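You operate a simulated robot arm through the tools that you are given. There is no shell and no other tool.

The job below is to be done with a simulated robot arm. You get a single attempt, and the scene is never put back.

Task
Tip out the yellow mug, rinse it cold and stand it on the rack.
Fine: the soapy water goes into the sink; turn the tap off. Set down upright: what you pick out.
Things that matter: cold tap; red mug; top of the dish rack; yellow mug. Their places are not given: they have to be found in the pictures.

Only the result counts: the job must be done as asked and must still hold three seconds after the hand-in. Knocking over, shifting, dropping, spilling or breaking anything else fails it.

Robot
A 6-joint arm with a two-finger gripper, fixed in place. Base frame: the origin is on the floor under the middle of its stand, x ahead of it, y to its left, z up. Units: m, rad, N and s.
It reaches about 1.572 m from its shoulder. Its first joint turns from -2.897 to 2.897 rad. Payload 2.45 kg.
The TCP is the grasp point between the finger pads, 0.02 m short of the fingertips. In the tool frame z runs along the fingers and y along their closing line. The gripper opens to 0.14 m; its body begins 0.168 m behind the TCP.
Orientation is that of the tool frame in the base frame, as a unit quaternion [x, y, z, w]. With the fingers straight down and closing along the base's y, the tool's x points along the base's -x, its y along +y and its z along -z.

Tools
- The arm moves only by the tool servo_tool. Its argument "deltas" is a list of rows, each a list of 7 numbers: the shift along the tool's x, y, z in mm, then the turn, a rotation vector about the tool's x, y, z in rad, then the opening, from 0 (shut) to 1 (fully open). In form: [[tx, ty, tz, wx, wy, wz, fingers], ...]. A call has 1 to 20 rows; each row is the pose to reach, as a shift and turn from the pose commanded when the call began, along the tool's axes at that moment. Each row takes 0.2 s and may step no farther than 0.05 m and 0.15 rad from the row before; otherwise, or with a gripper value out of range, the whole call is refused. A pose out of reach is approached as far as the arm can. The call stops where the force on the tool passes 60 N (or 10 N more than at its start, if that is more) or the arm is blocked; 0.2 s more then pass. Each finger travels about 0.045 m/s and halts on what it meets, pressing with about 23 N; the grip force reading is that of the motor and also rises with nothing between the fingers. The clock runs only during rows and for 0.2 s after the last one: add rows that repeat a pose to give the fingers time. The reply holds the time, the measured pose of the TCP, the force on the tool along the base axes, the opening and the grip force, in the units named above and with some noise, with the torque about the TCP (base axes, N m) and any sound that the robot's microphone picked up, and new pictures: "show" is both (left out), scene, wrist or none.
- Cameras (640 x 400 px; columns grow to the right, rows downward): "scene" is fixed at [0.0523, -0.6497, 1.5235]; the picture's right is [0.69, -0.73, 0.00], its down [-0.31, -0.30, -0.90] and it looks along [0.66, 0.62, -0.43] (base axes); focal length 353 px, centre (320, 200). "wrist" rides on the gripper at [0.078, 0.011, -0.209] in the tool frame; the picture's right is [-0.14, 0.99, 0.00], its down [-0.92, -0.13, -0.37] and it looks along [-0.37, -0.05, 0.93] (tool axes); focal length 280 px, centre (320, 200).
- pixel_to_xyz(camera, pixels): for up to 12 pixels [column, row] of the newest picture of that camera ("zoom" is the newest enlarged one), the place [x, y, z] in the base frame of the surface seen there, good to about 0.003 m. No time passes.
- inspect(camera, box): a new picture of the part [left, top, right, bottom] of that camera's present view, enlarged. No time passes.
- finish_job(): hands the job in; it is judged then, once.

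Unless the task says otherwise, let go and move clear before handing in.

The tools are called after "Call:" as name(argument=value, ...) on one line, values as JSON. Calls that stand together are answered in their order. servo_tool: Moves the arm, as the interface text tells. Its arguments: {"type":"object","properties":{"deltas":{"type":"array"},"show":{"type":"string","enum":["both","scene","wrist","none"]}},"required":["deltas"]} The other tools are called the same way: pixel_to_xyz (camera, pixels) gives the place of the surface under pixels of a picture; inspect (camera, box) takes an enlarged picture of a part of a camera's view; finish_job () hands the job in.

At the start:

```text
clock: 0.0
tool_pos: [0.6873, 0.1079, 1.2343]
orientation: [0.001, 1.0, 0.0, 0.0]
force: [-0.3, 0.2, 0.5]
moment: [0.01, 0.02, -0.01]
grip_width: 0.14
gripper_force: 0.1
```

scene: 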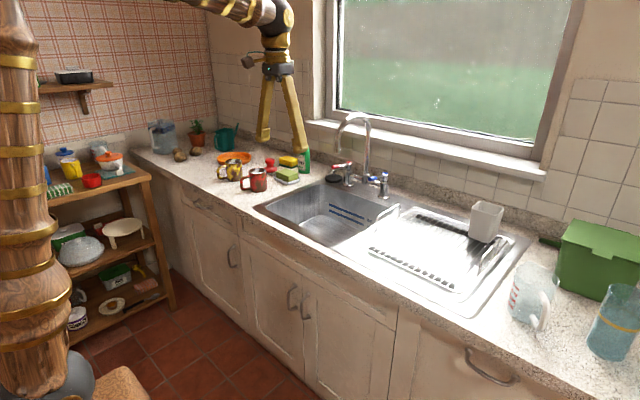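
wrist: 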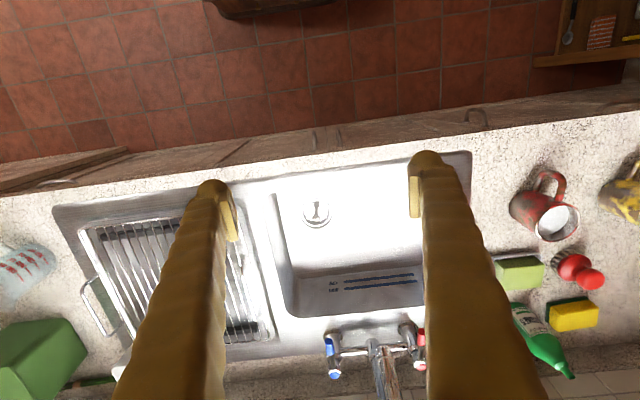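

The scene picture shows a yellow mug near (233,169), a red mug near (256,180), the sink near (320,210) with taps near (345,175) and (383,185), and a dish rack near (430,255). I'll enlarge these areas before moving anything.

Call:
inspect(camera="scene", box=[200, 120, 330, 210])

Call:
inspect(camera="scene", box=[310, 100, 420, 210])

Call:
inspect(camera="scene", box=[330, 180, 540, 320])

Call:
inspect(camera="wrist", box=[260, 280, 480, 400])

Call:
pixel_to_xyz(camera="scene", pixels=[[233, 165], [233, 178], [256, 172], [256, 190], [349, 165], [383, 176], [383, 190], [350, 118], [340, 140], [290, 205], [430, 250], [485, 220]])

```text
4.44 times, centred on (265, 165) of scene
```

zoom: 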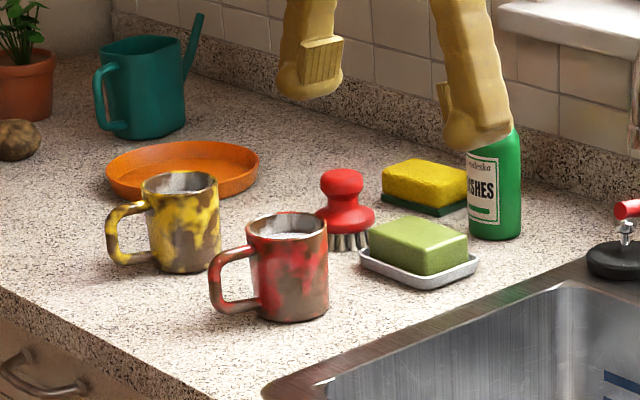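

```text
3.64 times, centred on (365, 155) of scene
```

zoom: 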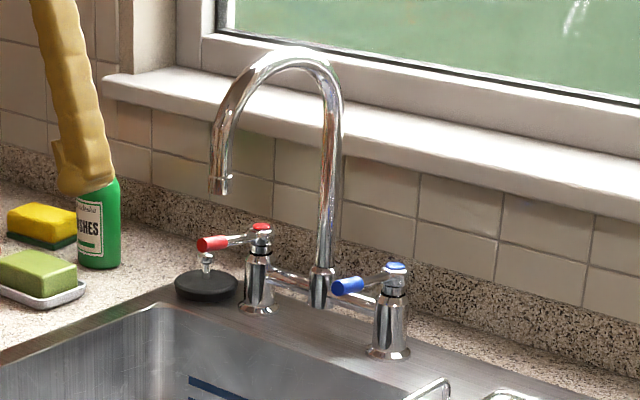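

```text
2.86 times, centred on (435, 250) of scene
```

zoom: 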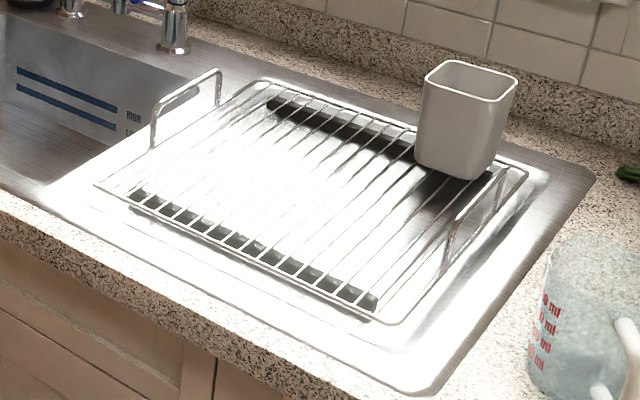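

```text
2.91 times, centred on (370, 340) of wrist
```

zoom: 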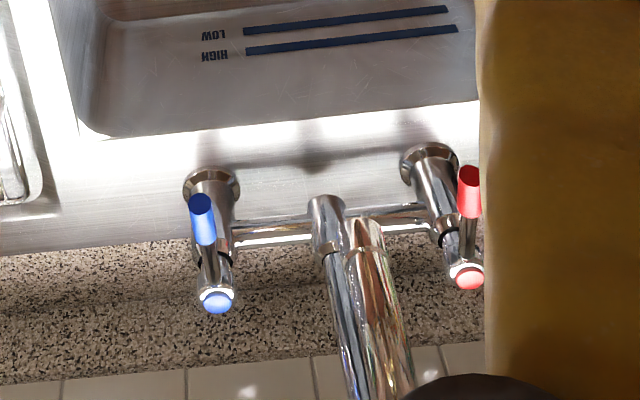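

```text
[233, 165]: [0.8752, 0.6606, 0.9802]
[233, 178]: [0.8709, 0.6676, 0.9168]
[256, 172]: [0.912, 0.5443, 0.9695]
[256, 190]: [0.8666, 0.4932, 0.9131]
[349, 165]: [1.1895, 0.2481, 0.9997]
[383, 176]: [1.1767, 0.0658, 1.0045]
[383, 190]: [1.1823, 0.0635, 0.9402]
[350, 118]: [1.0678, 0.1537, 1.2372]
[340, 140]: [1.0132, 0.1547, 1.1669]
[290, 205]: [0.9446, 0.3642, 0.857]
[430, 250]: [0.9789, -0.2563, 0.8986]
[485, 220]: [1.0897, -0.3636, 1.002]
```

The pictures show the two mugs at about (233,170) and (257,181), both with handles to the left, and two lever taps, blue at (380,178) and red at (345,167). Next I'll measure the mugs, levers, spout and rack more finely.

Call:
pixel_to_xyz(camera="scene", pixels=[[226, 161.5], [241, 161.5], [233.5, 164.3], [233.5, 159.2], [234.2, 180.5], [217.6, 171.8], [249.5, 171.1], [265.5, 170.7], [257.6, 174.5], [257.6, 168.5], [258.3, 191.5], [241.5, 184.2]])

Call:
inspect(camera="wrist", box=[480, 140, 640, 240])

Call:
pixel_to_xyz(camera="wrist", pixels=[[333, 371], [329, 345], [415, 331], [418, 370], [385, 365], [557, 222], [630, 205], [316, 210], [280, 190], [450, 170], [100, 230], [265, 335]])

Call:
pixel_to_xyz(camera="scene", pixels=[[336.6, 152], [337, 149], [372.5, 178.5], [386, 173.5], [380, 175.5], [335, 166.8], [348, 162], [365, 180], [384, 197], [342, 130], [358, 115], [366, 130]])

```text
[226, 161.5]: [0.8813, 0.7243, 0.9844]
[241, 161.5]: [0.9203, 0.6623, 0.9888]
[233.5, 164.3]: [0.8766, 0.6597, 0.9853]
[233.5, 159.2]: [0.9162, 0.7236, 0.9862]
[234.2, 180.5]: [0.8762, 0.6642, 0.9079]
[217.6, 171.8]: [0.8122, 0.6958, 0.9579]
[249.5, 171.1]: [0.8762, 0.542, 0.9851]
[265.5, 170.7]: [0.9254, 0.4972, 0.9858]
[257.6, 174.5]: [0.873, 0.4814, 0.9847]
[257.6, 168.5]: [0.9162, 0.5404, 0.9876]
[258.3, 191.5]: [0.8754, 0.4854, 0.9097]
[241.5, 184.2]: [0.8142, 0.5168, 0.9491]
```

```text
4.00 times, centred on (560, 190) of wrist
```

zoom: 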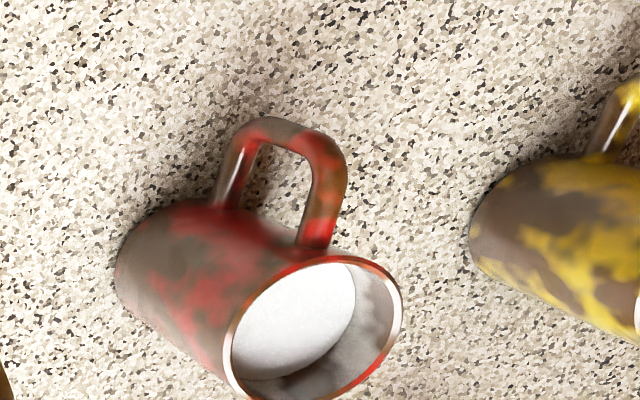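

```text
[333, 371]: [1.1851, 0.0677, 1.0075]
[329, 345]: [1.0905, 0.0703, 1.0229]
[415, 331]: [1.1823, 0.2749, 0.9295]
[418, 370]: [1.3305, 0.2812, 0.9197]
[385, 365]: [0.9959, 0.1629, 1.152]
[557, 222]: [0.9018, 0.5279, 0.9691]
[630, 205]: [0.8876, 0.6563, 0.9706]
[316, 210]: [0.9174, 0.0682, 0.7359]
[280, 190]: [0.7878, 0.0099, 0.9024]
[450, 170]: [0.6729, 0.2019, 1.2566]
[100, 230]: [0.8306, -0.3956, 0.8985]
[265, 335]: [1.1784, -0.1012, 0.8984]
```

```text
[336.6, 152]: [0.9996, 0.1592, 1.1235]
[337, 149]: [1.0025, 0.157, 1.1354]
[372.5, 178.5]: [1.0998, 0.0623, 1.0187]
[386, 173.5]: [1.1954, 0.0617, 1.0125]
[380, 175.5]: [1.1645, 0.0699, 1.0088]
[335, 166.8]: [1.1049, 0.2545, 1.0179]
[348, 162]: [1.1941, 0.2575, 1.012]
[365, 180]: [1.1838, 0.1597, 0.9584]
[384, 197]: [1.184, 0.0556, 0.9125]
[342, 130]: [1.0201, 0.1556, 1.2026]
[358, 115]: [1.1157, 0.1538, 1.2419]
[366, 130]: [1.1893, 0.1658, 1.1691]
```

Yellow mug centre comes out near (0.90, 0.69), rim z≈0.987, with its handle pointing to -x; the red mug is near (0.90, 0.51). The cold lever runs from (1.19, 0.066) to (1.09, 0.07) at z≈1.015. Next I'll measure the rack wires and the counter edges.

Call:
inspect(camera="scene", box=[350, 200, 510, 300])

Call:
pixel_to_xyz(camera="scene", pixels=[[357, 244.7], [415.7, 208], [506, 239.6], [459.4, 292.6], [380, 212], [400, 205], [480, 255], [490, 245], [440, 232], [420, 270], [300, 230], [240, 195]])

Call:
pixel_to_xyz(camera="wrist", pixels=[[350, 153], [520, 118], [80, 215], [150, 192], [85, 232], [180, 215], [150, 250], [140, 330], [273, 200], [290, 310], [465, 160], [420, 300]])

Call:
inspect(camera="wrist", box=[40, 170, 300, 360])

```text
4.00 times, centred on (430, 250) of scene
```

zoom: 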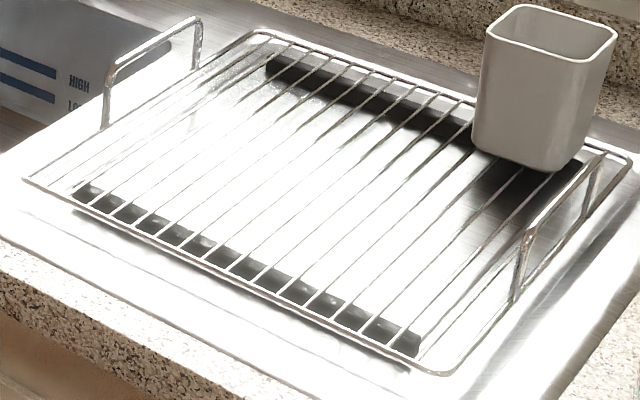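

```text
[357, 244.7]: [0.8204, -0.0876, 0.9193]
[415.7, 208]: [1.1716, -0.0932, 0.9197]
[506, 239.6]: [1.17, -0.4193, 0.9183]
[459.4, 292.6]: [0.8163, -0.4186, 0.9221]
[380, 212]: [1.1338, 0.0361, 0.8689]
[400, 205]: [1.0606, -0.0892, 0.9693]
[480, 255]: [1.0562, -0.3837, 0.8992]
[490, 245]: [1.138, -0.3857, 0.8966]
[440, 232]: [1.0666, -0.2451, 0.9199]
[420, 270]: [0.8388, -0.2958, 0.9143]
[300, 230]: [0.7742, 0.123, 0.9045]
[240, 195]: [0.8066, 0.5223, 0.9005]
```

```text
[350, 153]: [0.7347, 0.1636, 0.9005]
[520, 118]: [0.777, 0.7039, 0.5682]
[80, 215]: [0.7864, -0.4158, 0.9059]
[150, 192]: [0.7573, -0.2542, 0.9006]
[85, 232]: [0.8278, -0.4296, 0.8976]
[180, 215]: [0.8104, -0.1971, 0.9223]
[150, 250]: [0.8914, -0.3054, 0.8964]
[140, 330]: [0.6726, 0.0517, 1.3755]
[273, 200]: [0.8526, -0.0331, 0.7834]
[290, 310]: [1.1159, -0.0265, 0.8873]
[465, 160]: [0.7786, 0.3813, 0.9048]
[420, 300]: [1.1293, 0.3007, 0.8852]
```

```text
2.11 times, centred on (170, 265) of wrist
```

zoom: 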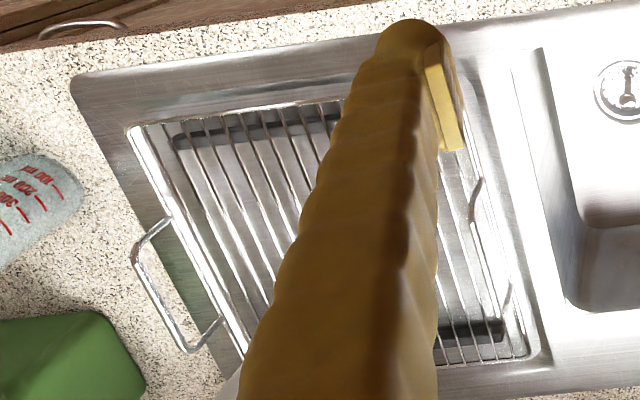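

The rack top wires read z≈0.92 (x 0.82–1.17, y -0.42 to -0.09), the counter front edge x≈0.72, and the basin floor z≈0.736. I'll narrow the fingers and move to the right of the spout, high up, to look closely at the cold tap.

Call:
servo_tool(deltas=[[0, -40, 0, 0, 0, 0, 0.36], [0, -80, 0, 0, 0, 0, 0.36], [0, -120, -10, 0, 0, 0, 0.36], [0, -150, -20, 0, 0, 0, 0.36], [-45, -150, -20, 0, 0, 0, 0.36], [-90, -150, -20, 0, 0, 0, 0.36], [-135, -150, -20, 0, 0, 0, 0.36], [-180, -150, -20, 0, 0, 0, 0.36], [-225, -150, -20, 0, 0, 0, 0.36], [-270, -150, -20, 0, 0, 0, 0.36], [-315, -150, -20, 0, 0, 0, 0.36], [-360, -150, -20, 0, 0, 0, 0.36], [-390, -150, -20, 0, 0, 0, 0.36]], show="both")

```text
clock: 2.8
tool_pos: [1.078, -0.0423, 1.2543]
orientation: [0.0, 1.0, 0.0, 0.001]
force: [-0.4, -0.5, 1.3]
moment: [-0.03, -0.06, -0.01]
grip_width: 0.0505
gripper_force: 0.1
```

scene: 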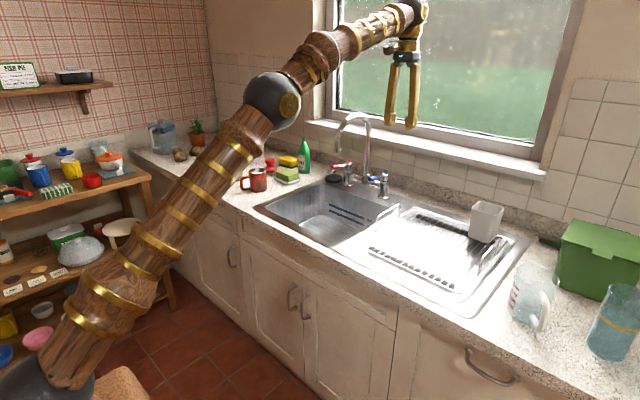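
wrist: 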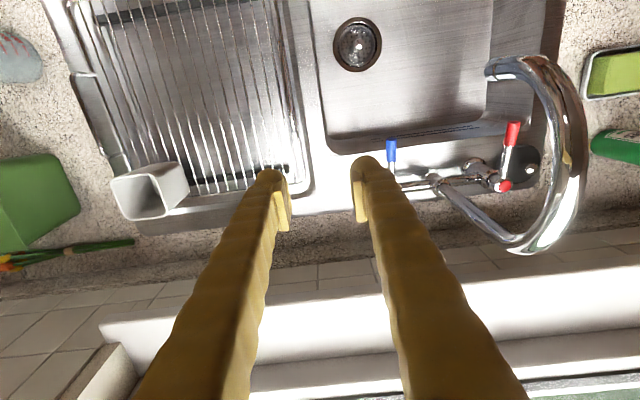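

The wrist picture shows the blue lever at (391,150) and the red at (512,133), and the scene now shows a card on the shelf at (17,74). I'll enlarge both.

Call:
inspect(camera="scene", box=[0, 55, 80, 105])

Call:
inspect(camera="scene", box=[0, 150, 130, 380])

Call:
inspect(camera="wrist", box=[300, 40, 600, 260])

Call:
pixel_to_xyz(camera="wrist", pixels=[[391, 142], [391, 158], [391, 150], [512, 124], [510, 145], [505, 186], [490, 65], [495, 75], [358, 45], [520, 240], [575, 120], [340, 150]])

```text
8.00 times, centred on (40, 80) of scene
```

zoom: 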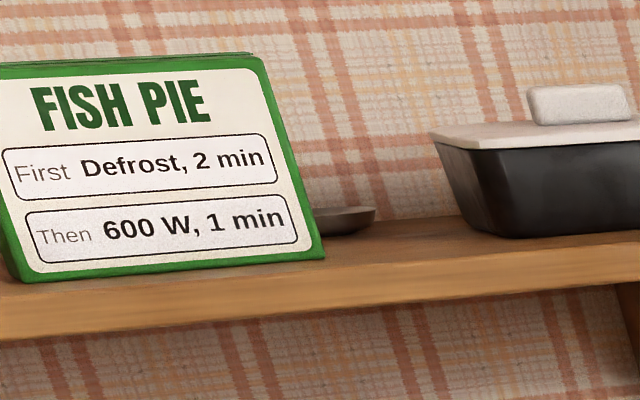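

```text
1.74 times, centred on (65, 265) of scene
```

zoom: 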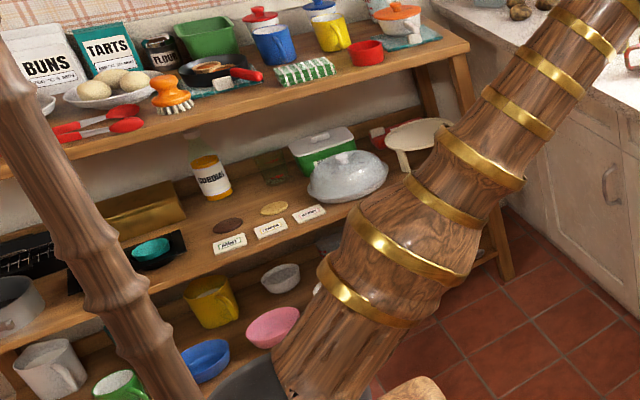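

```text
1.82 times, centred on (450, 150) of wrist
```

zoom: 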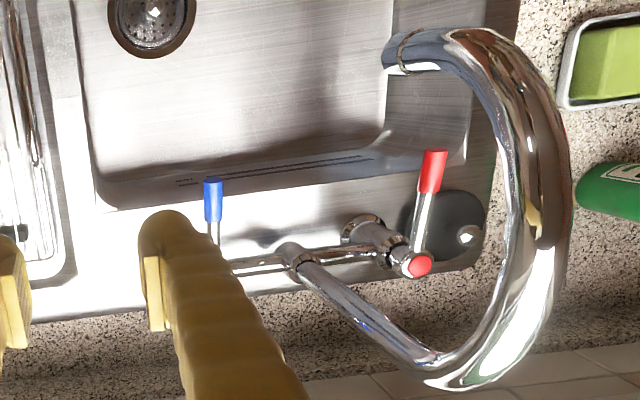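

```text
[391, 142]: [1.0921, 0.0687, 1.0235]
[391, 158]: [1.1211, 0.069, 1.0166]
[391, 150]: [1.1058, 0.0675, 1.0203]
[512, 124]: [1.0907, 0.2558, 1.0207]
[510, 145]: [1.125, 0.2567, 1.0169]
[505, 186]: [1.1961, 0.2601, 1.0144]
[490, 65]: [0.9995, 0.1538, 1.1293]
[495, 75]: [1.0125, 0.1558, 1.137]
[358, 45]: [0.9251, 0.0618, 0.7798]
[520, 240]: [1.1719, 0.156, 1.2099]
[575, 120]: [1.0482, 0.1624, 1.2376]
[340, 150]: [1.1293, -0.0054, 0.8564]
```

A second yellow mug stands on the far shelf, but the stained one on the counter by the red mug is the dirty one. Before lowering onto the cold lever (end at (1.09, 0.068, 1.02)), I'll check how wide the gripper body is, since the spout is close by.

Call:
inspect(camera="scene", box=[330, 0, 490, 140])

Call:
pixel_to_xyz(camera="scene", pixels=[[388, 50], [400, 55], [415, 60], [390, 100], [412, 110], [405, 30], [425, 15], [391, 75]])

```text
2.86 times, centred on (410, 70) of scene
```

zoom: 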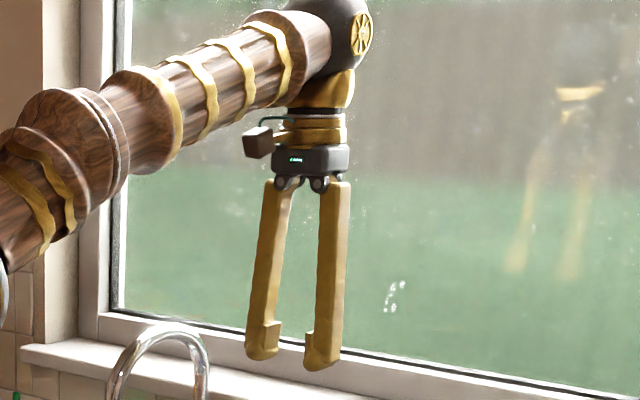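

```text
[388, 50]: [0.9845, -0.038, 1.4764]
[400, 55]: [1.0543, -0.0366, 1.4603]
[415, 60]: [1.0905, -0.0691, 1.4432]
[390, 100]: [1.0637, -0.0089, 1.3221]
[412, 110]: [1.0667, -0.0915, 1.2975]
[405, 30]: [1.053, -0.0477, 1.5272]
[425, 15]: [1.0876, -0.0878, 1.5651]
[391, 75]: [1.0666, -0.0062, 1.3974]
```

The gripper body is narrow (about 0.045 m half-width), so lowering at y=0.067 clears the spout. I'll move over the blue lever and go down to just above it.

Call:
servo_tool(deltas=[[-10, 40, 0, 0, 0, 0, 0.36], [-20, 80, 0, 0, 0, 0, 0.36], [-30, 109, 0, 0, 0, 0, 0.36], [-30, 109, 45, 0, 0, 0, 0.36], [-30, 109, 90, 0, 0, 0, 0.36], [-30, 109, 130, 0, 0, 0, 0.36], [-30, 109, 170, 0, 0, 0, 0.36]])

```text
clock: 4.4
tool_pos: [1.1068, 0.0663, 1.0841]
orientation: [0.0, 1.0, 0.001, 0.001]
force: [-0.1, -0.4, 0.6]
moment: [0.02, -0.04, 0.01]
grip_width: 0.0503
gripper_force: 0.1
out of reach, approached as far as the arm can: row 3
```

scene: 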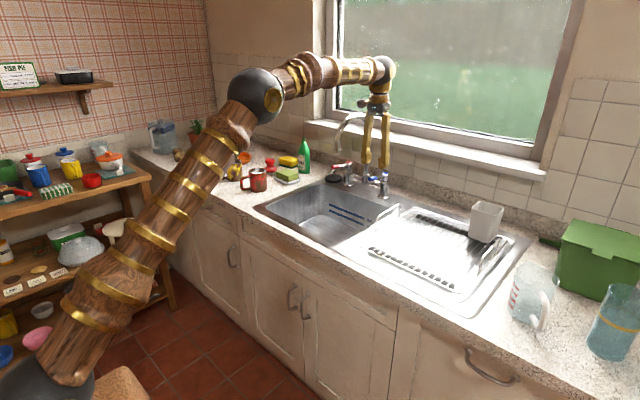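
wrist: 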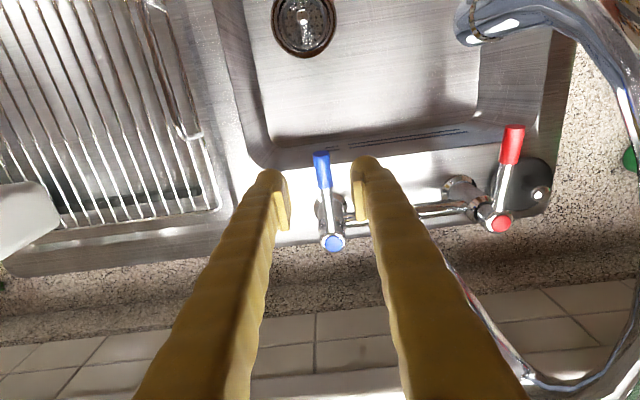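

The wrist picture shows the blue lever at (323,170) centred between the pads. I'll lower about 72 mm so the pads straddle it.

Call:
servo_tool(deltas=[[0, 0, 36, 0, 0, 0, 0.36], [0, 0, 72, 0, 0, 0, 0.36], [0, 0, 72, 0, 0, 0, 0.3]], show="both")

```text
clock: 5.2
tool_pos: [1.1084, 0.0667, 1.011]
orientation: [-0.001, 1.0, -0.001, 0.0]
force: [0.4, -0.3, 0.7]
moment: [0.0, -0.01, 0.0]
grip_width: 0.0419
gripper_force: 0.0
```

scene: 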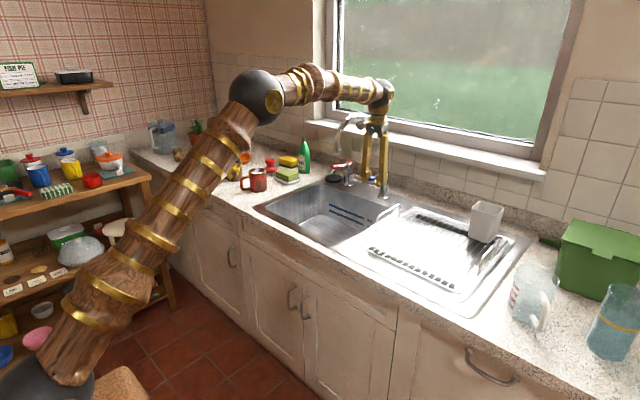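
wrist: 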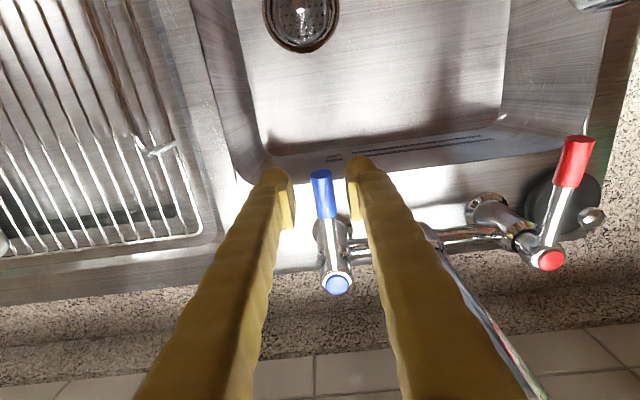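

The lever sits between the pads at (322,195) and nothing is touching yet. I'll push gently toward -y (outward, away from the spout) to test which way it turns.

Call:
servo_tool(deltas=[[0, -10, 0, 0, 0, 0, 0.3], [0, -18, 0, 0, 0, 0, 0.3], [0, -24, 0, 0, 0, 0, 0.3], [0, -30, 0, 0, 0, 0, 0.3]], show="both")

```text
clock: 6.2
tool_pos: [1.1081, 0.0351, 1.0126]
orientation: [0.0, 1.0, 0.0, 0.0]
force: [0.0, -0.8, -1.1]
moment: [0.02, 0.01, 0.0]
grip_width: 0.0423
gripper_force: 0.1
```

scene: 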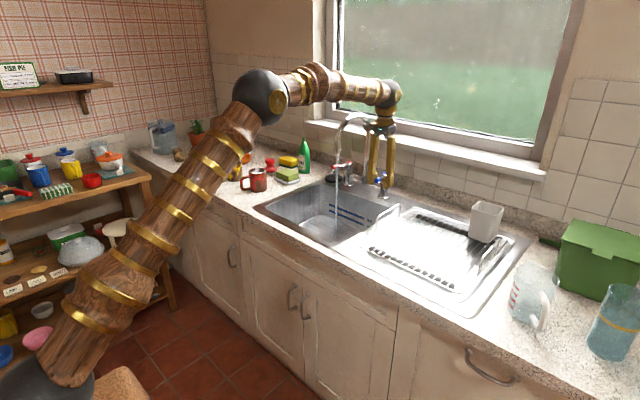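
wrist: 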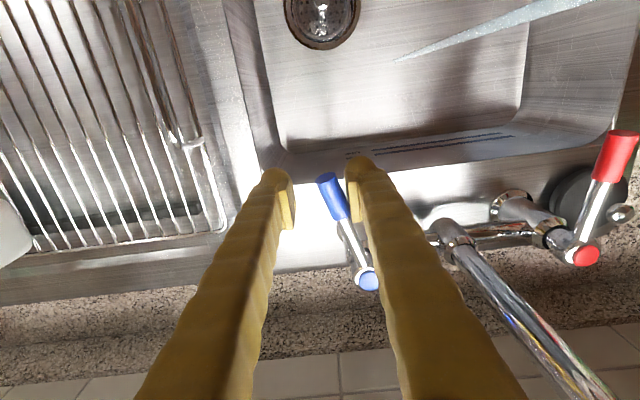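

Water now runs from the spout (stream at scene (337,165)), so -y opens the cold tap. I'll open it somewhat further for a proper stream.

Call:
servo_tool(deltas=[[-3, -10, 0, 0, 0, 0, 0.3], [-6, -20, 0, 0, 0, 0, 0.3], [-9, -28, 0, 0, 0, 0, 0.3]], show="both")

```text
clock: 7.0
tool_pos: [1.118, 0.0085, 1.0112]
orientation: [0.0, 1.0, 0.0, 0.0]
force: [0.2, -0.2, -0.4]
moment: [0.05, 0.03, -0.01]
grip_width: 0.0421
gripper_force: 0.0
```

scene: 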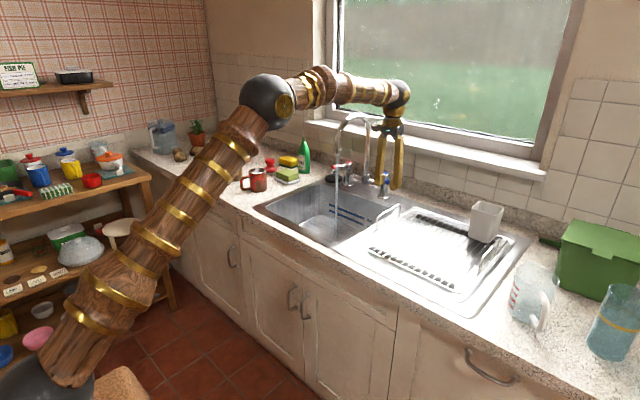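
wrist: 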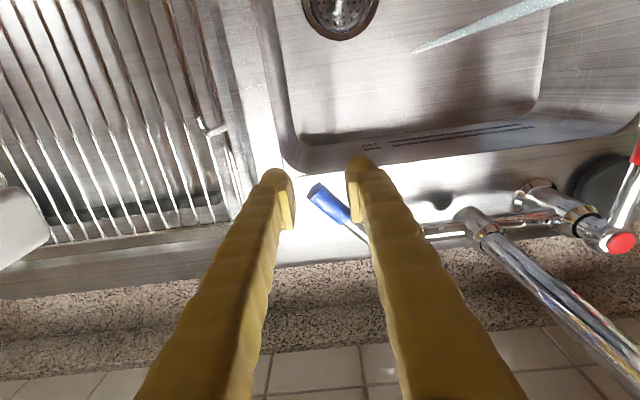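

The stream is steady at (338,165) with the lever about 35° open. I'll lift clear of the lever, draw back from the spout and swing over toward the mugs with the fingers high.

Call:
servo_tool(deltas=[[0, 0, -45, 0, 0, 0, 0.36], [0, 0, -90, 0, 0, 0, 0.36], [0, 0, -130, 0, 0, 0, 0.36], [40, 0, -150, 0, 0, 0, 0.36], [85, 0, -170, 0, 0, 0, 0.36], [130, 0, -190, 0, 0, 0, 0.36], [175, 0, -200, 0, 0, 0, 0.5], [220, 0, -210, 0, 0, 0, 0.7], [240, 45, -220, 0, 0, 0, 1.0], [260, 90, -220, 0, 0, 0, 1.0], [280, 135, -220, 0, 0, 0, 1.0], [300, 180, -220, 0, 0, 0, 1.0], [320, 225, -220, 0, 0, 0, 1.0], [340, 270, -220, 0, 0, 0, 1.0], [360, 315, -220, 0, 0, 0, 1.0], [380, 360, -220, 0, 0, 0, 1.0], [400, 405, -220, 0, 0, 0, 1.0], [400, 450, -220, 0, 0, 0, 1.0], [400, 495, -220, 0, 0, 0, 1.0], [400, 540, -220, 0, 0, 0, 1.0]], show="both")

```text
refused: row 9 steps farther than a row can; nothing moved
```

The call was refused because row 9 stepped slightly too far; nothing moved. I'll send the same path with that row smoothed.

Call:
servo_tool(deltas=[[0, 0, -45, 0, 0, 0, 0.36], [0, 0, -90, 0, 0, 0, 0.36], [0, 0, -130, 0, 0, 0, 0.36], [40, 0, -150, 0, 0, 0, 0.36], [85, 0, -170, 0, 0, 0, 0.36], [130, 0, -190, 0, 0, 0, 0.36], [175, 0, -205, 0, 0, 0, 0.5], [220, 0, -220, 0, 0, 0, 0.7], [240, 44, -220, 0, 0, 0, 1.0], [260, 88, -220, 0, 0, 0, 1.0], [280, 132, -220, 0, 0, 0, 1.0], [300, 176, -220, 0, 0, 0, 1.0], [320, 220, -220, 0, 0, 0, 1.0], [340, 264, -220, 0, 0, 0, 1.0], [360, 308, -220, 0, 0, 0, 1.0], [380, 352, -220, 0, 0, 0, 1.0], [400, 396, -220, 0, 0, 0, 1.0], [400, 441, -220, 0, 0, 0, 1.0], [400, 486, -220, 0, 0, 0, 1.0], [400, 531, -220, 0, 0, 0, 1.0]], show="both")

```text
clock: 11.2
tool_pos: [0.717, 0.5391, 1.2319]
orientation: [-0.001, 1.0, 0.001, 0.001]
force: [-0.3, 0.2, 0.4]
moment: [0.02, -0.05, 0.03]
grip_width: 0.1401
gripper_force: 0.0
```

scene: 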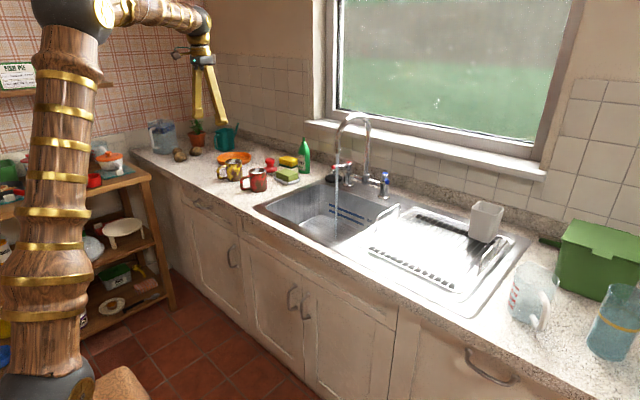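
wrist: 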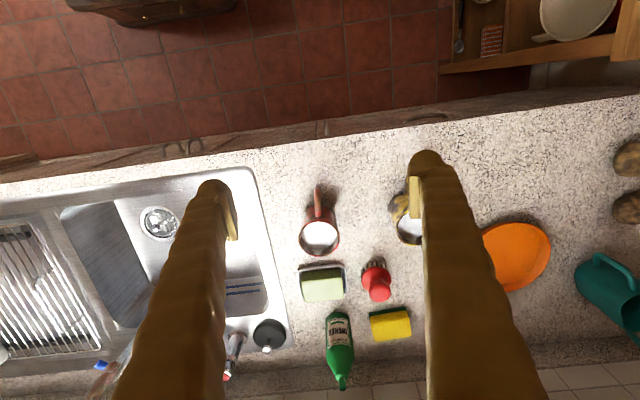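

The tap keeps running and both mugs show a whitish fill at (319,237) and (409,232) in the wrist view. I'll centre over the yellow mug to measure it from above.

Call:
servo_tool(deltas=[[0, 45, 0, 0, 0, 0, 1.0], [0, 90, 0, 0, 0, 0, 1.0], [0, 130, 0, 0, 0, 0, 1.0], [0, 155, 0, 0, 0, 0, 1.0]], show="wrist")

Call:
inspect(camera="wrist", box=[200, 140, 440, 290])

```text
clock: 12.2
tool_pos: [0.7174, 0.695, 1.2322]
orientation: [0.0, 1.0, -0.001, 0.0]
force: [-0.1, -0.7, 0.7]
moment: [0.06, -0.01, -0.01]
grip_width: 0.14
gripper_force: 0.0
```

wrist: 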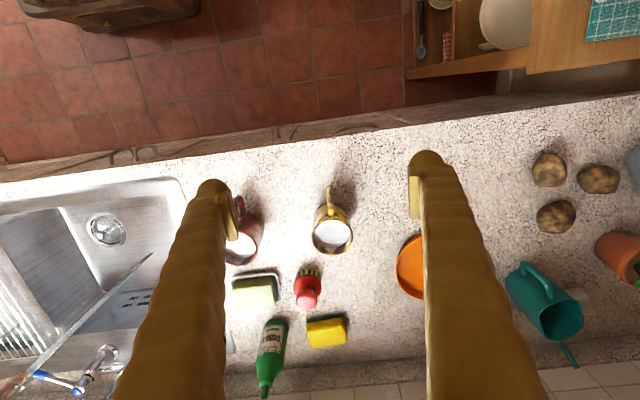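

```text
2.67 times, centred on (320, 215) of wrist
```

zoom: 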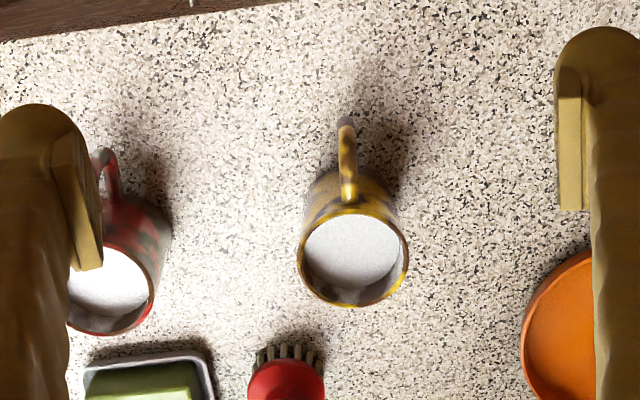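

The zoom shows the yellow mug's rim around (352,258) and its handle at (347,150), pointing to the front, with a pale liquid inside. I'll measure rim, handle and liquid, and the neighbours.

Call:
pixel_to_xyz(camera="zoom", pixels=[[299, 262], [407, 262], [352, 304], [352, 212], [347, 120], [347, 145], [347, 195], [350, 250], [350, 298], [285, 360], [540, 300], [140, 200]])

Call:
pixel_to_xyz(camera="wrist", pixels=[[300, 135], [400, 125], [330, 186], [331, 250], [410, 270], [305, 295]])

```text
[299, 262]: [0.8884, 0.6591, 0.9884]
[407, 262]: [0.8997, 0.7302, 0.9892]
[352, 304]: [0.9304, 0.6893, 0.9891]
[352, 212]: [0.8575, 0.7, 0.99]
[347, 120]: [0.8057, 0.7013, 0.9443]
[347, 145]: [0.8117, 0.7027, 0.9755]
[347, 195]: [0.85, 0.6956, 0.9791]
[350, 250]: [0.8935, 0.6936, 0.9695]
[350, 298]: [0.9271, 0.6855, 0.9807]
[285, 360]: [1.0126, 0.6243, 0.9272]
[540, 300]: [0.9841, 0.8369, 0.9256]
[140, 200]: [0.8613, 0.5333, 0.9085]
```

```text
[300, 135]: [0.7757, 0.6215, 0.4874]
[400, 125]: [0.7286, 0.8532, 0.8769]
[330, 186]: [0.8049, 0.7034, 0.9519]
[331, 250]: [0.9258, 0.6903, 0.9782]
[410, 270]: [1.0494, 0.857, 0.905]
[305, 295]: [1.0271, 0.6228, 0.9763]
```

The mug's centre is (0.894, 0.695), radius ≈0.036, liquid level z≈0.97 (about 2 cm below the rim), and its handle lies along -x at y≈0.70. I'll pitch the fingers to about 30° below horizontal, pointing along +x and straddling the handle, at a stand-off 0.2 m back.

Call:
servo_tool(deltas=[[0, 0, 20, 0, -0.15, 0, 1.0], [0, 0, 45, 0, -0.3, 0, 1.0], [0, 0, 70, 0, -0.45, 0, 1.0], [0, 0, 95, 0, -0.6, 0, 1.0], [0, 0, 120, 0, -0.75, 0, 1.0], [0, 0, 145, 0, -0.9, 0, 1.0], [0, 0, 175, 0, -1.047, 0, 0.9]], show="both")

```text
clock: 13.8
tool_pos: [0.718, 0.6958, 1.0556]
orientation: [0.001, 0.866, 0.001, 0.501]
force: [-0.6, 1.0, 0.4]
moment: [-0.02, 0.07, 0.03]
grip_width: 0.1259
gripper_force: 0.0
```

scene: 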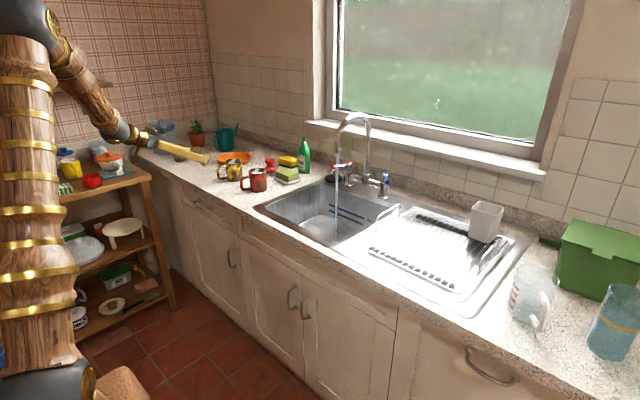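
wrist: 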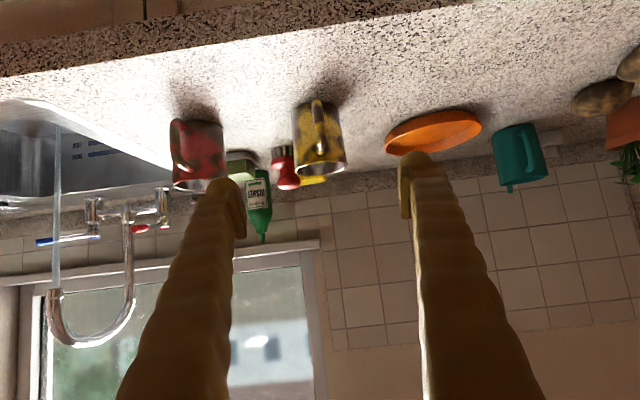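

The fingers now point along +x at 30° down and the yellow mug shows at (320,140) between the fingertips in the inverted wrist view. I'll advance along the fingers, stopping short for a check.

Call:
servo_tool(deltas=[[3, 0, 35, 0, 0, 0, 0.88], [6, 0, 70, 0, 0, 0, 0.88], [8, 0, 105, 0, 0, 0, 0.88], [8, 0, 135, 0, 0, 0, 0.88]], show="both")

Call:
inspect(camera="scene", box=[150, 110, 310, 210])

```text
clock: 14.8
tool_pos: [0.8304, 0.6961, 0.9812]
orientation: [0.001, 0.866, 0.0, 0.501]
force: [-0.9, -0.5, 0.0]
moment: [-0.01, 0.05, -0.01]
grip_width: 0.1231
gripper_force: 0.0
```

scene: 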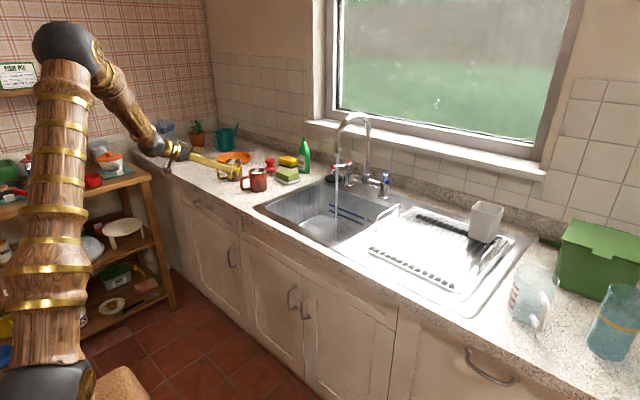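
wrist: 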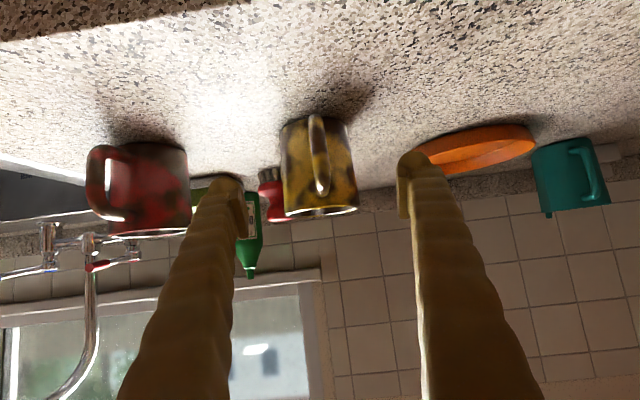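

```text
4.00 times, centred on (230, 160) of scene
```

zoom: 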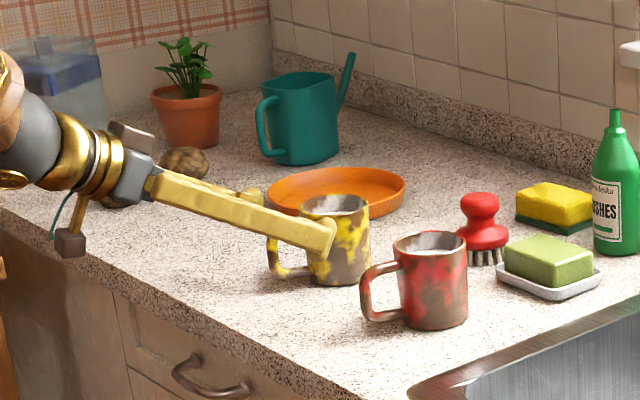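

The fingers straddle the yellow mug with room on both sides (red mug and orange dish clear). I'll advance the last 73 mm and close.

Call:
servo_tool(deltas=[[0, -1, 25, 0, 0, 0, 0.88], [0, -1, 50, 0, 0, 0, 0.88], [0, -1, 73, 0, 0, 0, 0.88], [0, -1, 73, 0, 0, 0, 0.88]], show="both")

Call:
inspect(camera="scene", box=[150, 110, 310, 210])

```text
clock: 15.8
tool_pos: [0.8936, 0.6956, 0.9453]
orientation: [-0.001, 0.866, 0.001, 0.5]
force: [-0.9, 0.1, 0.4]
moment: [-0.01, 0.02, 0.01]
grip_width: 0.123
gripper_force: 0.0
```

scene: 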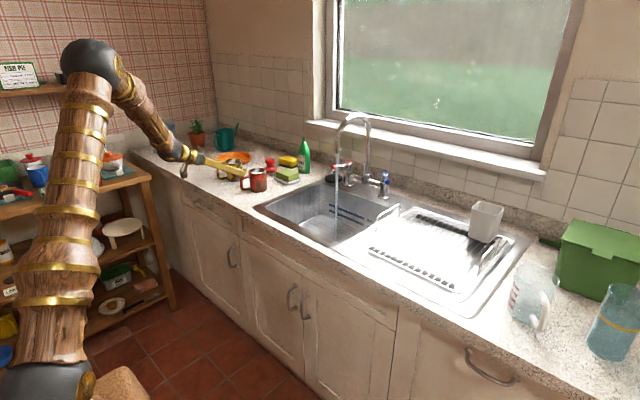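
wrist: 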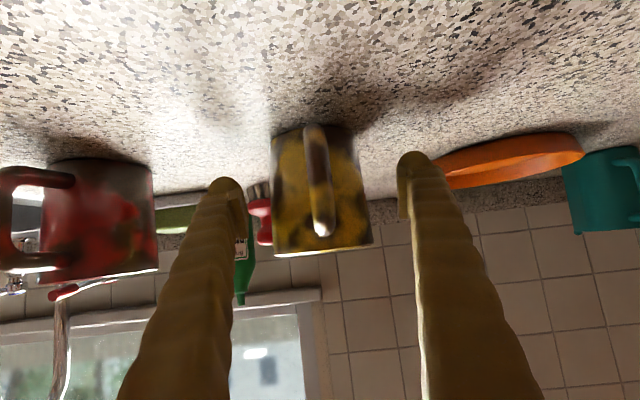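

```text
4.00 times, centred on (230, 160) of scene
```

zoom: 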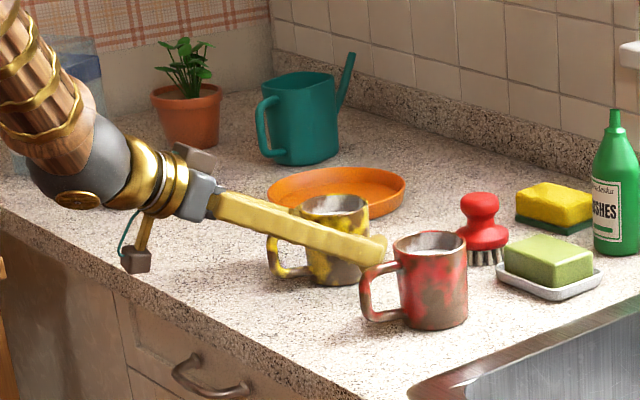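

The mug stands centred between the pads (wrist (320,190)). I'll close on it in place.

Call:
servo_tool(deltas=[[0, 0, 0, 0, 0, 0, 0.6], [0, 0, 0, 0, 0, 0, 0.5], [0, 0, 0, 0, 0, 0, 0.3], [0, 0, 0, 0, 0, 0, 0.3], [0, 0, 0, 0, 0, 0, 0.3], [0, 0, 0, 0, 0, 0, 0.3]], show="wrist")

```text
clock: 17.2
tool_pos: [0.8935, 0.6954, 0.9465]
orientation: [0.0, 0.866, 0.0, 0.5]
force: [1.2, -1.7, 0.5]
moment: [0.05, -0.06, -0.02]
grip_width: 0.0786
gripper_force: 23.1
```

wrist: 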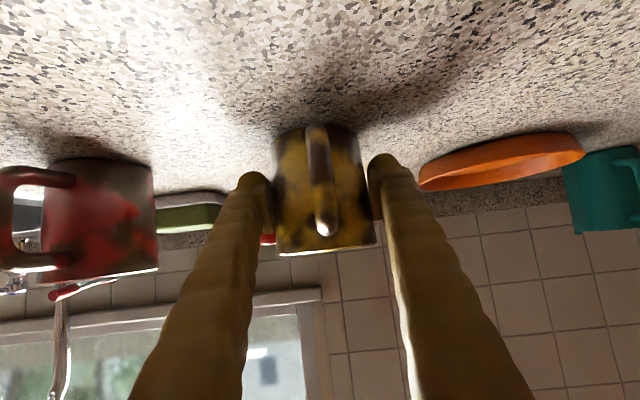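

The grip reads 0.0786 m at 23 N, so the mug is held. I'll lift it straight up slowly, keeping it level, by about 160 mm.

Call:
servo_tool(deltas=[[-5.2, 0, -3, 0, 0, 0, 0.3], [-13, 0, -7.5, 0, 0, 0, 0.3], [-26, 0, -15, 0, 0, 0, 0.3], [-43.3, 0, -25, 0, 0, 0, 0.3], [-62.8, 0, -36.3, 0, 0, 0, 0.3], [-84, 0, -48.5, 0, 0, 0, 0.3], [-105, 0, -60.6, 0, 0, 0, 0.3], [-122, 0, -70.5, 0, 0, 0, 0.3], [-134, 0, -77.4, 0, 0, 0, 0.3], [-140, 0, -80.8, 0, 0, 0, 0.3]], show="both")

Call:
inspect(camera="scene", box=[150, 100, 310, 200])

```text
clock: 19.4
tool_pos: [0.8941, 0.6944, 1.1074]
orientation: [0.0, 0.866, 0.0, 0.5]
force: [-0.2, -0.3, -4.8]
moment: [-0.02, -0.03, -0.02]
grip_width: 0.0785
gripper_force: 22.6
```

scene: 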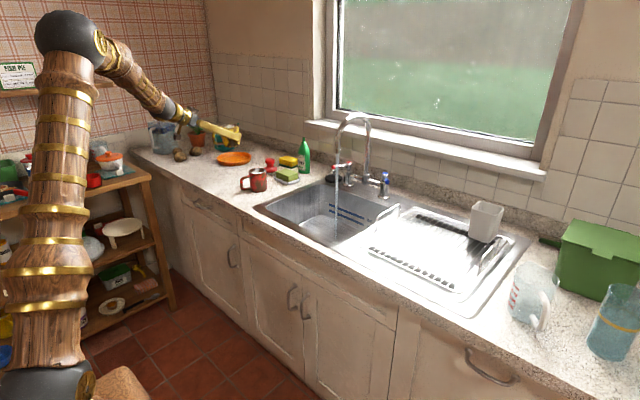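
wrist: 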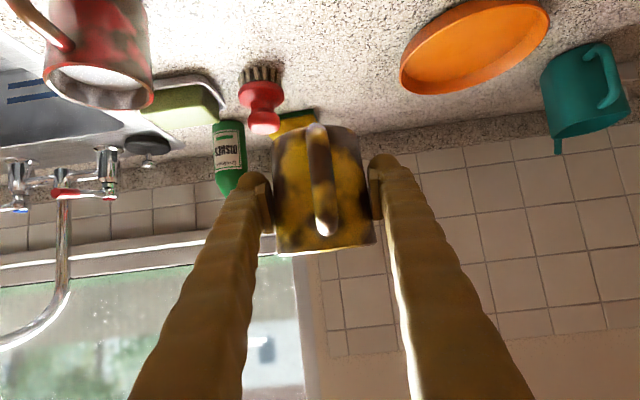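

```text
4.00 times, centred on (230, 150) of scene
```

zoom: 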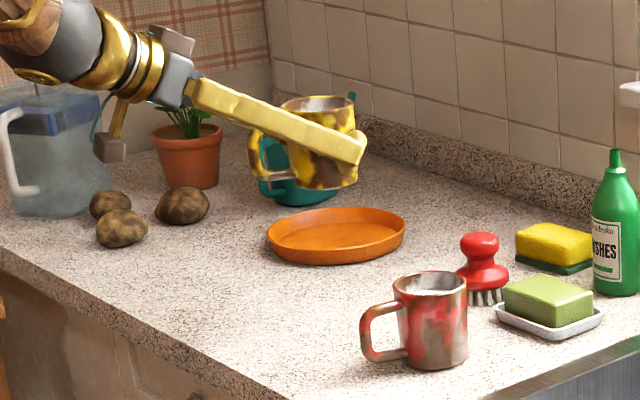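

The mug is lifted level with the load reading about 4.8 N and its base clear of the red mug. I'll carry it slowly in -y over the basin, accelerating and braking gently.

Call:
servo_tool(deltas=[[0, -6, 0, 0, 0, 0, 0.3], [0, -18, 0, 0, 0, 0, 0.3], [0, -36, 0, 0, 0, 0, 0.3], [0, -60, 0, 0, 0, 0, 0.3], [0, -88, 0, 0, 0, 0, 0.3], [0, -118, 0, 0, 0, 0, 0.3], [0, -150, 0, 0, 0, 0, 0.3], [0, -183, 0, 0, 0, 0, 0.3], [-1, -216, 2, 0, 0, 0, 0.3], [-3, -249, 5, 0, 0, 0, 0.3], [-5, -282, 9, 0, 0, 0, 0.3], [-7, -315, 12, 0, 0, 0, 0.3], [-9, -347, 16, 0, 0, 0, 0.3], [-11, -376, 19, 0, 0, 0, 0.3], [-13, -401, 22, 0, 0, 0, 0.3], [-15, -421, 26, 0, 0, 0, 0.3], [-15, -436, 26, 0, 0, 0, 0.3], [-15, -445, 26, 0, 0, 0, 0.3], [-15, -450, 26, 0, 0, 0, 0.3], [-15, -450, 26, 0, 0, 0, 0.3]], show="both")

Call:
inspect(camera="scene", box=[220, 110, 420, 250])

```text
clock: 23.6
tool_pos: [0.9242, 0.2442, 1.1066]
orientation: [0.0, 0.866, 0.0, 0.5]
force: [-0.8, 1.0, -5.3]
moment: [-0.01, -0.04, 0.01]
grip_width: 0.0784
gripper_force: 22.7
```

scene: 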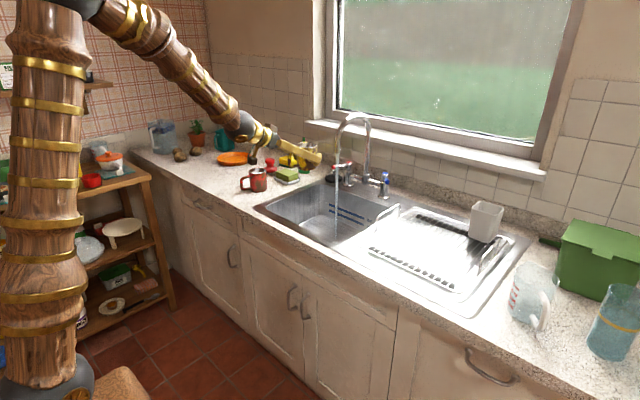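
wrist: 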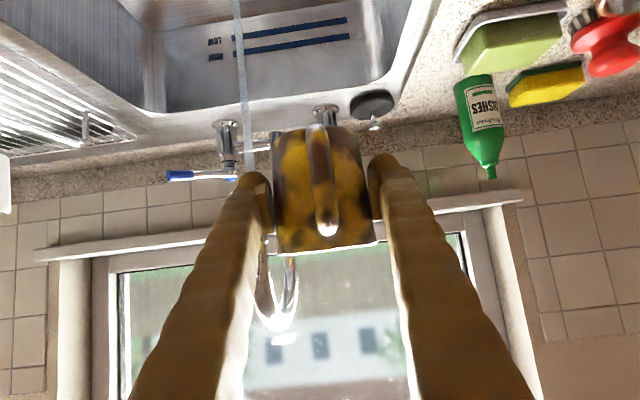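

```text
2.86 times, centred on (320, 180) of scene
```

zoom: 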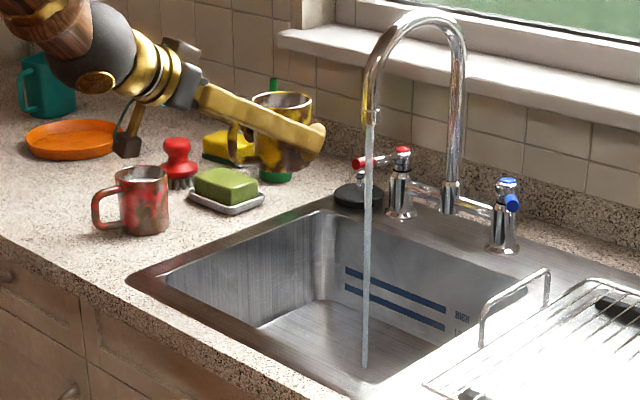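

The mug is at (0.924, 0.244) above the basin, left of the running stream. I'll lower it 80 mm and start rolling it about the finger axis so it tips toward -y into the basin.

Call:
servo_tool(deltas=[[10, 0, 6, 0, 0, 0, 0.3], [30, 0, 17, 0, 0, 0, 0.3], [52, 0, 30, 0, 0, 0, 0.3], [66, 0, 38, 0, 0, 0, 0.3], [69, 0, 40, 0, 0, 0, 0.3], [69, 0, 40, 0, 0, 0.1, 0.3], [69, 0, 40, 0, 0, 0.2, 0.3], [69, 0, 40, 0, 0, 0.3, 0.3], [69, 0, 40, 0, 0, 0.4, 0.3], [69, 0, 40, 0, 0, 0.5, 0.3], [69, 0, 40, 0, 0, 0.6, 0.3], [69, 0, 40, 0, 0, 0.7, 0.3], [69, 0, 40, 0, 0, 0.8, 0.3], [69, 0, 40, 0, 0, 0.9, 0.3], [69, 0, 40, 0, 0, 1.0, 0.3], [69, 0, 40, 0, 0, 1.1, 0.3], [69, 0, 40, 0, 0, 1.2, 0.3], [69, 0, 40, 0, 0, 1.3, 0.3]], show="both")

Call:
inspect(camera="scene", box=[220, 110, 420, 250])

```text
clock: 27.4
tool_pos: [0.9529, 0.2515, 1.1028]
orientation: [0.535, 0.714, 0.265, 0.365]
force: [0.0, -0.9, -3.9]
moment: [-0.05, -0.01, -0.01]
grip_width: 0.0783
gripper_force: 23.1
out of reach, approached as far as the arm can: row 10, 11, 12, 13, 14, 15, 16, 17, 18
```

scene: 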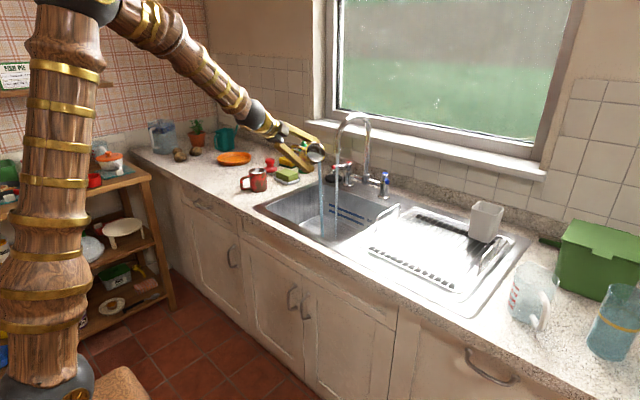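
wrist: 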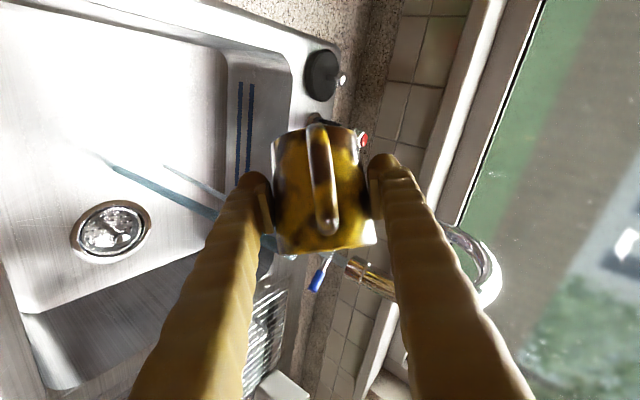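

```text
2.86 times, centred on (320, 180) of scene
```

zoom: 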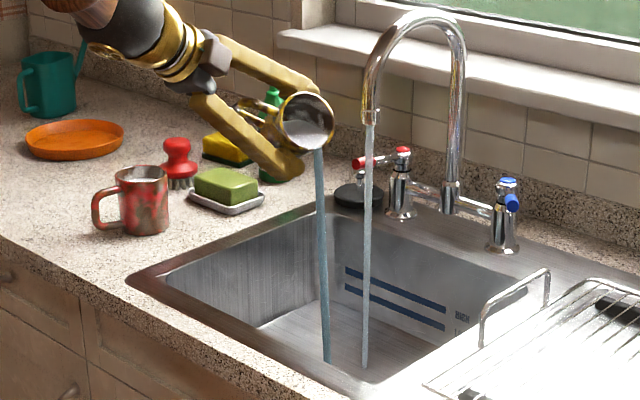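

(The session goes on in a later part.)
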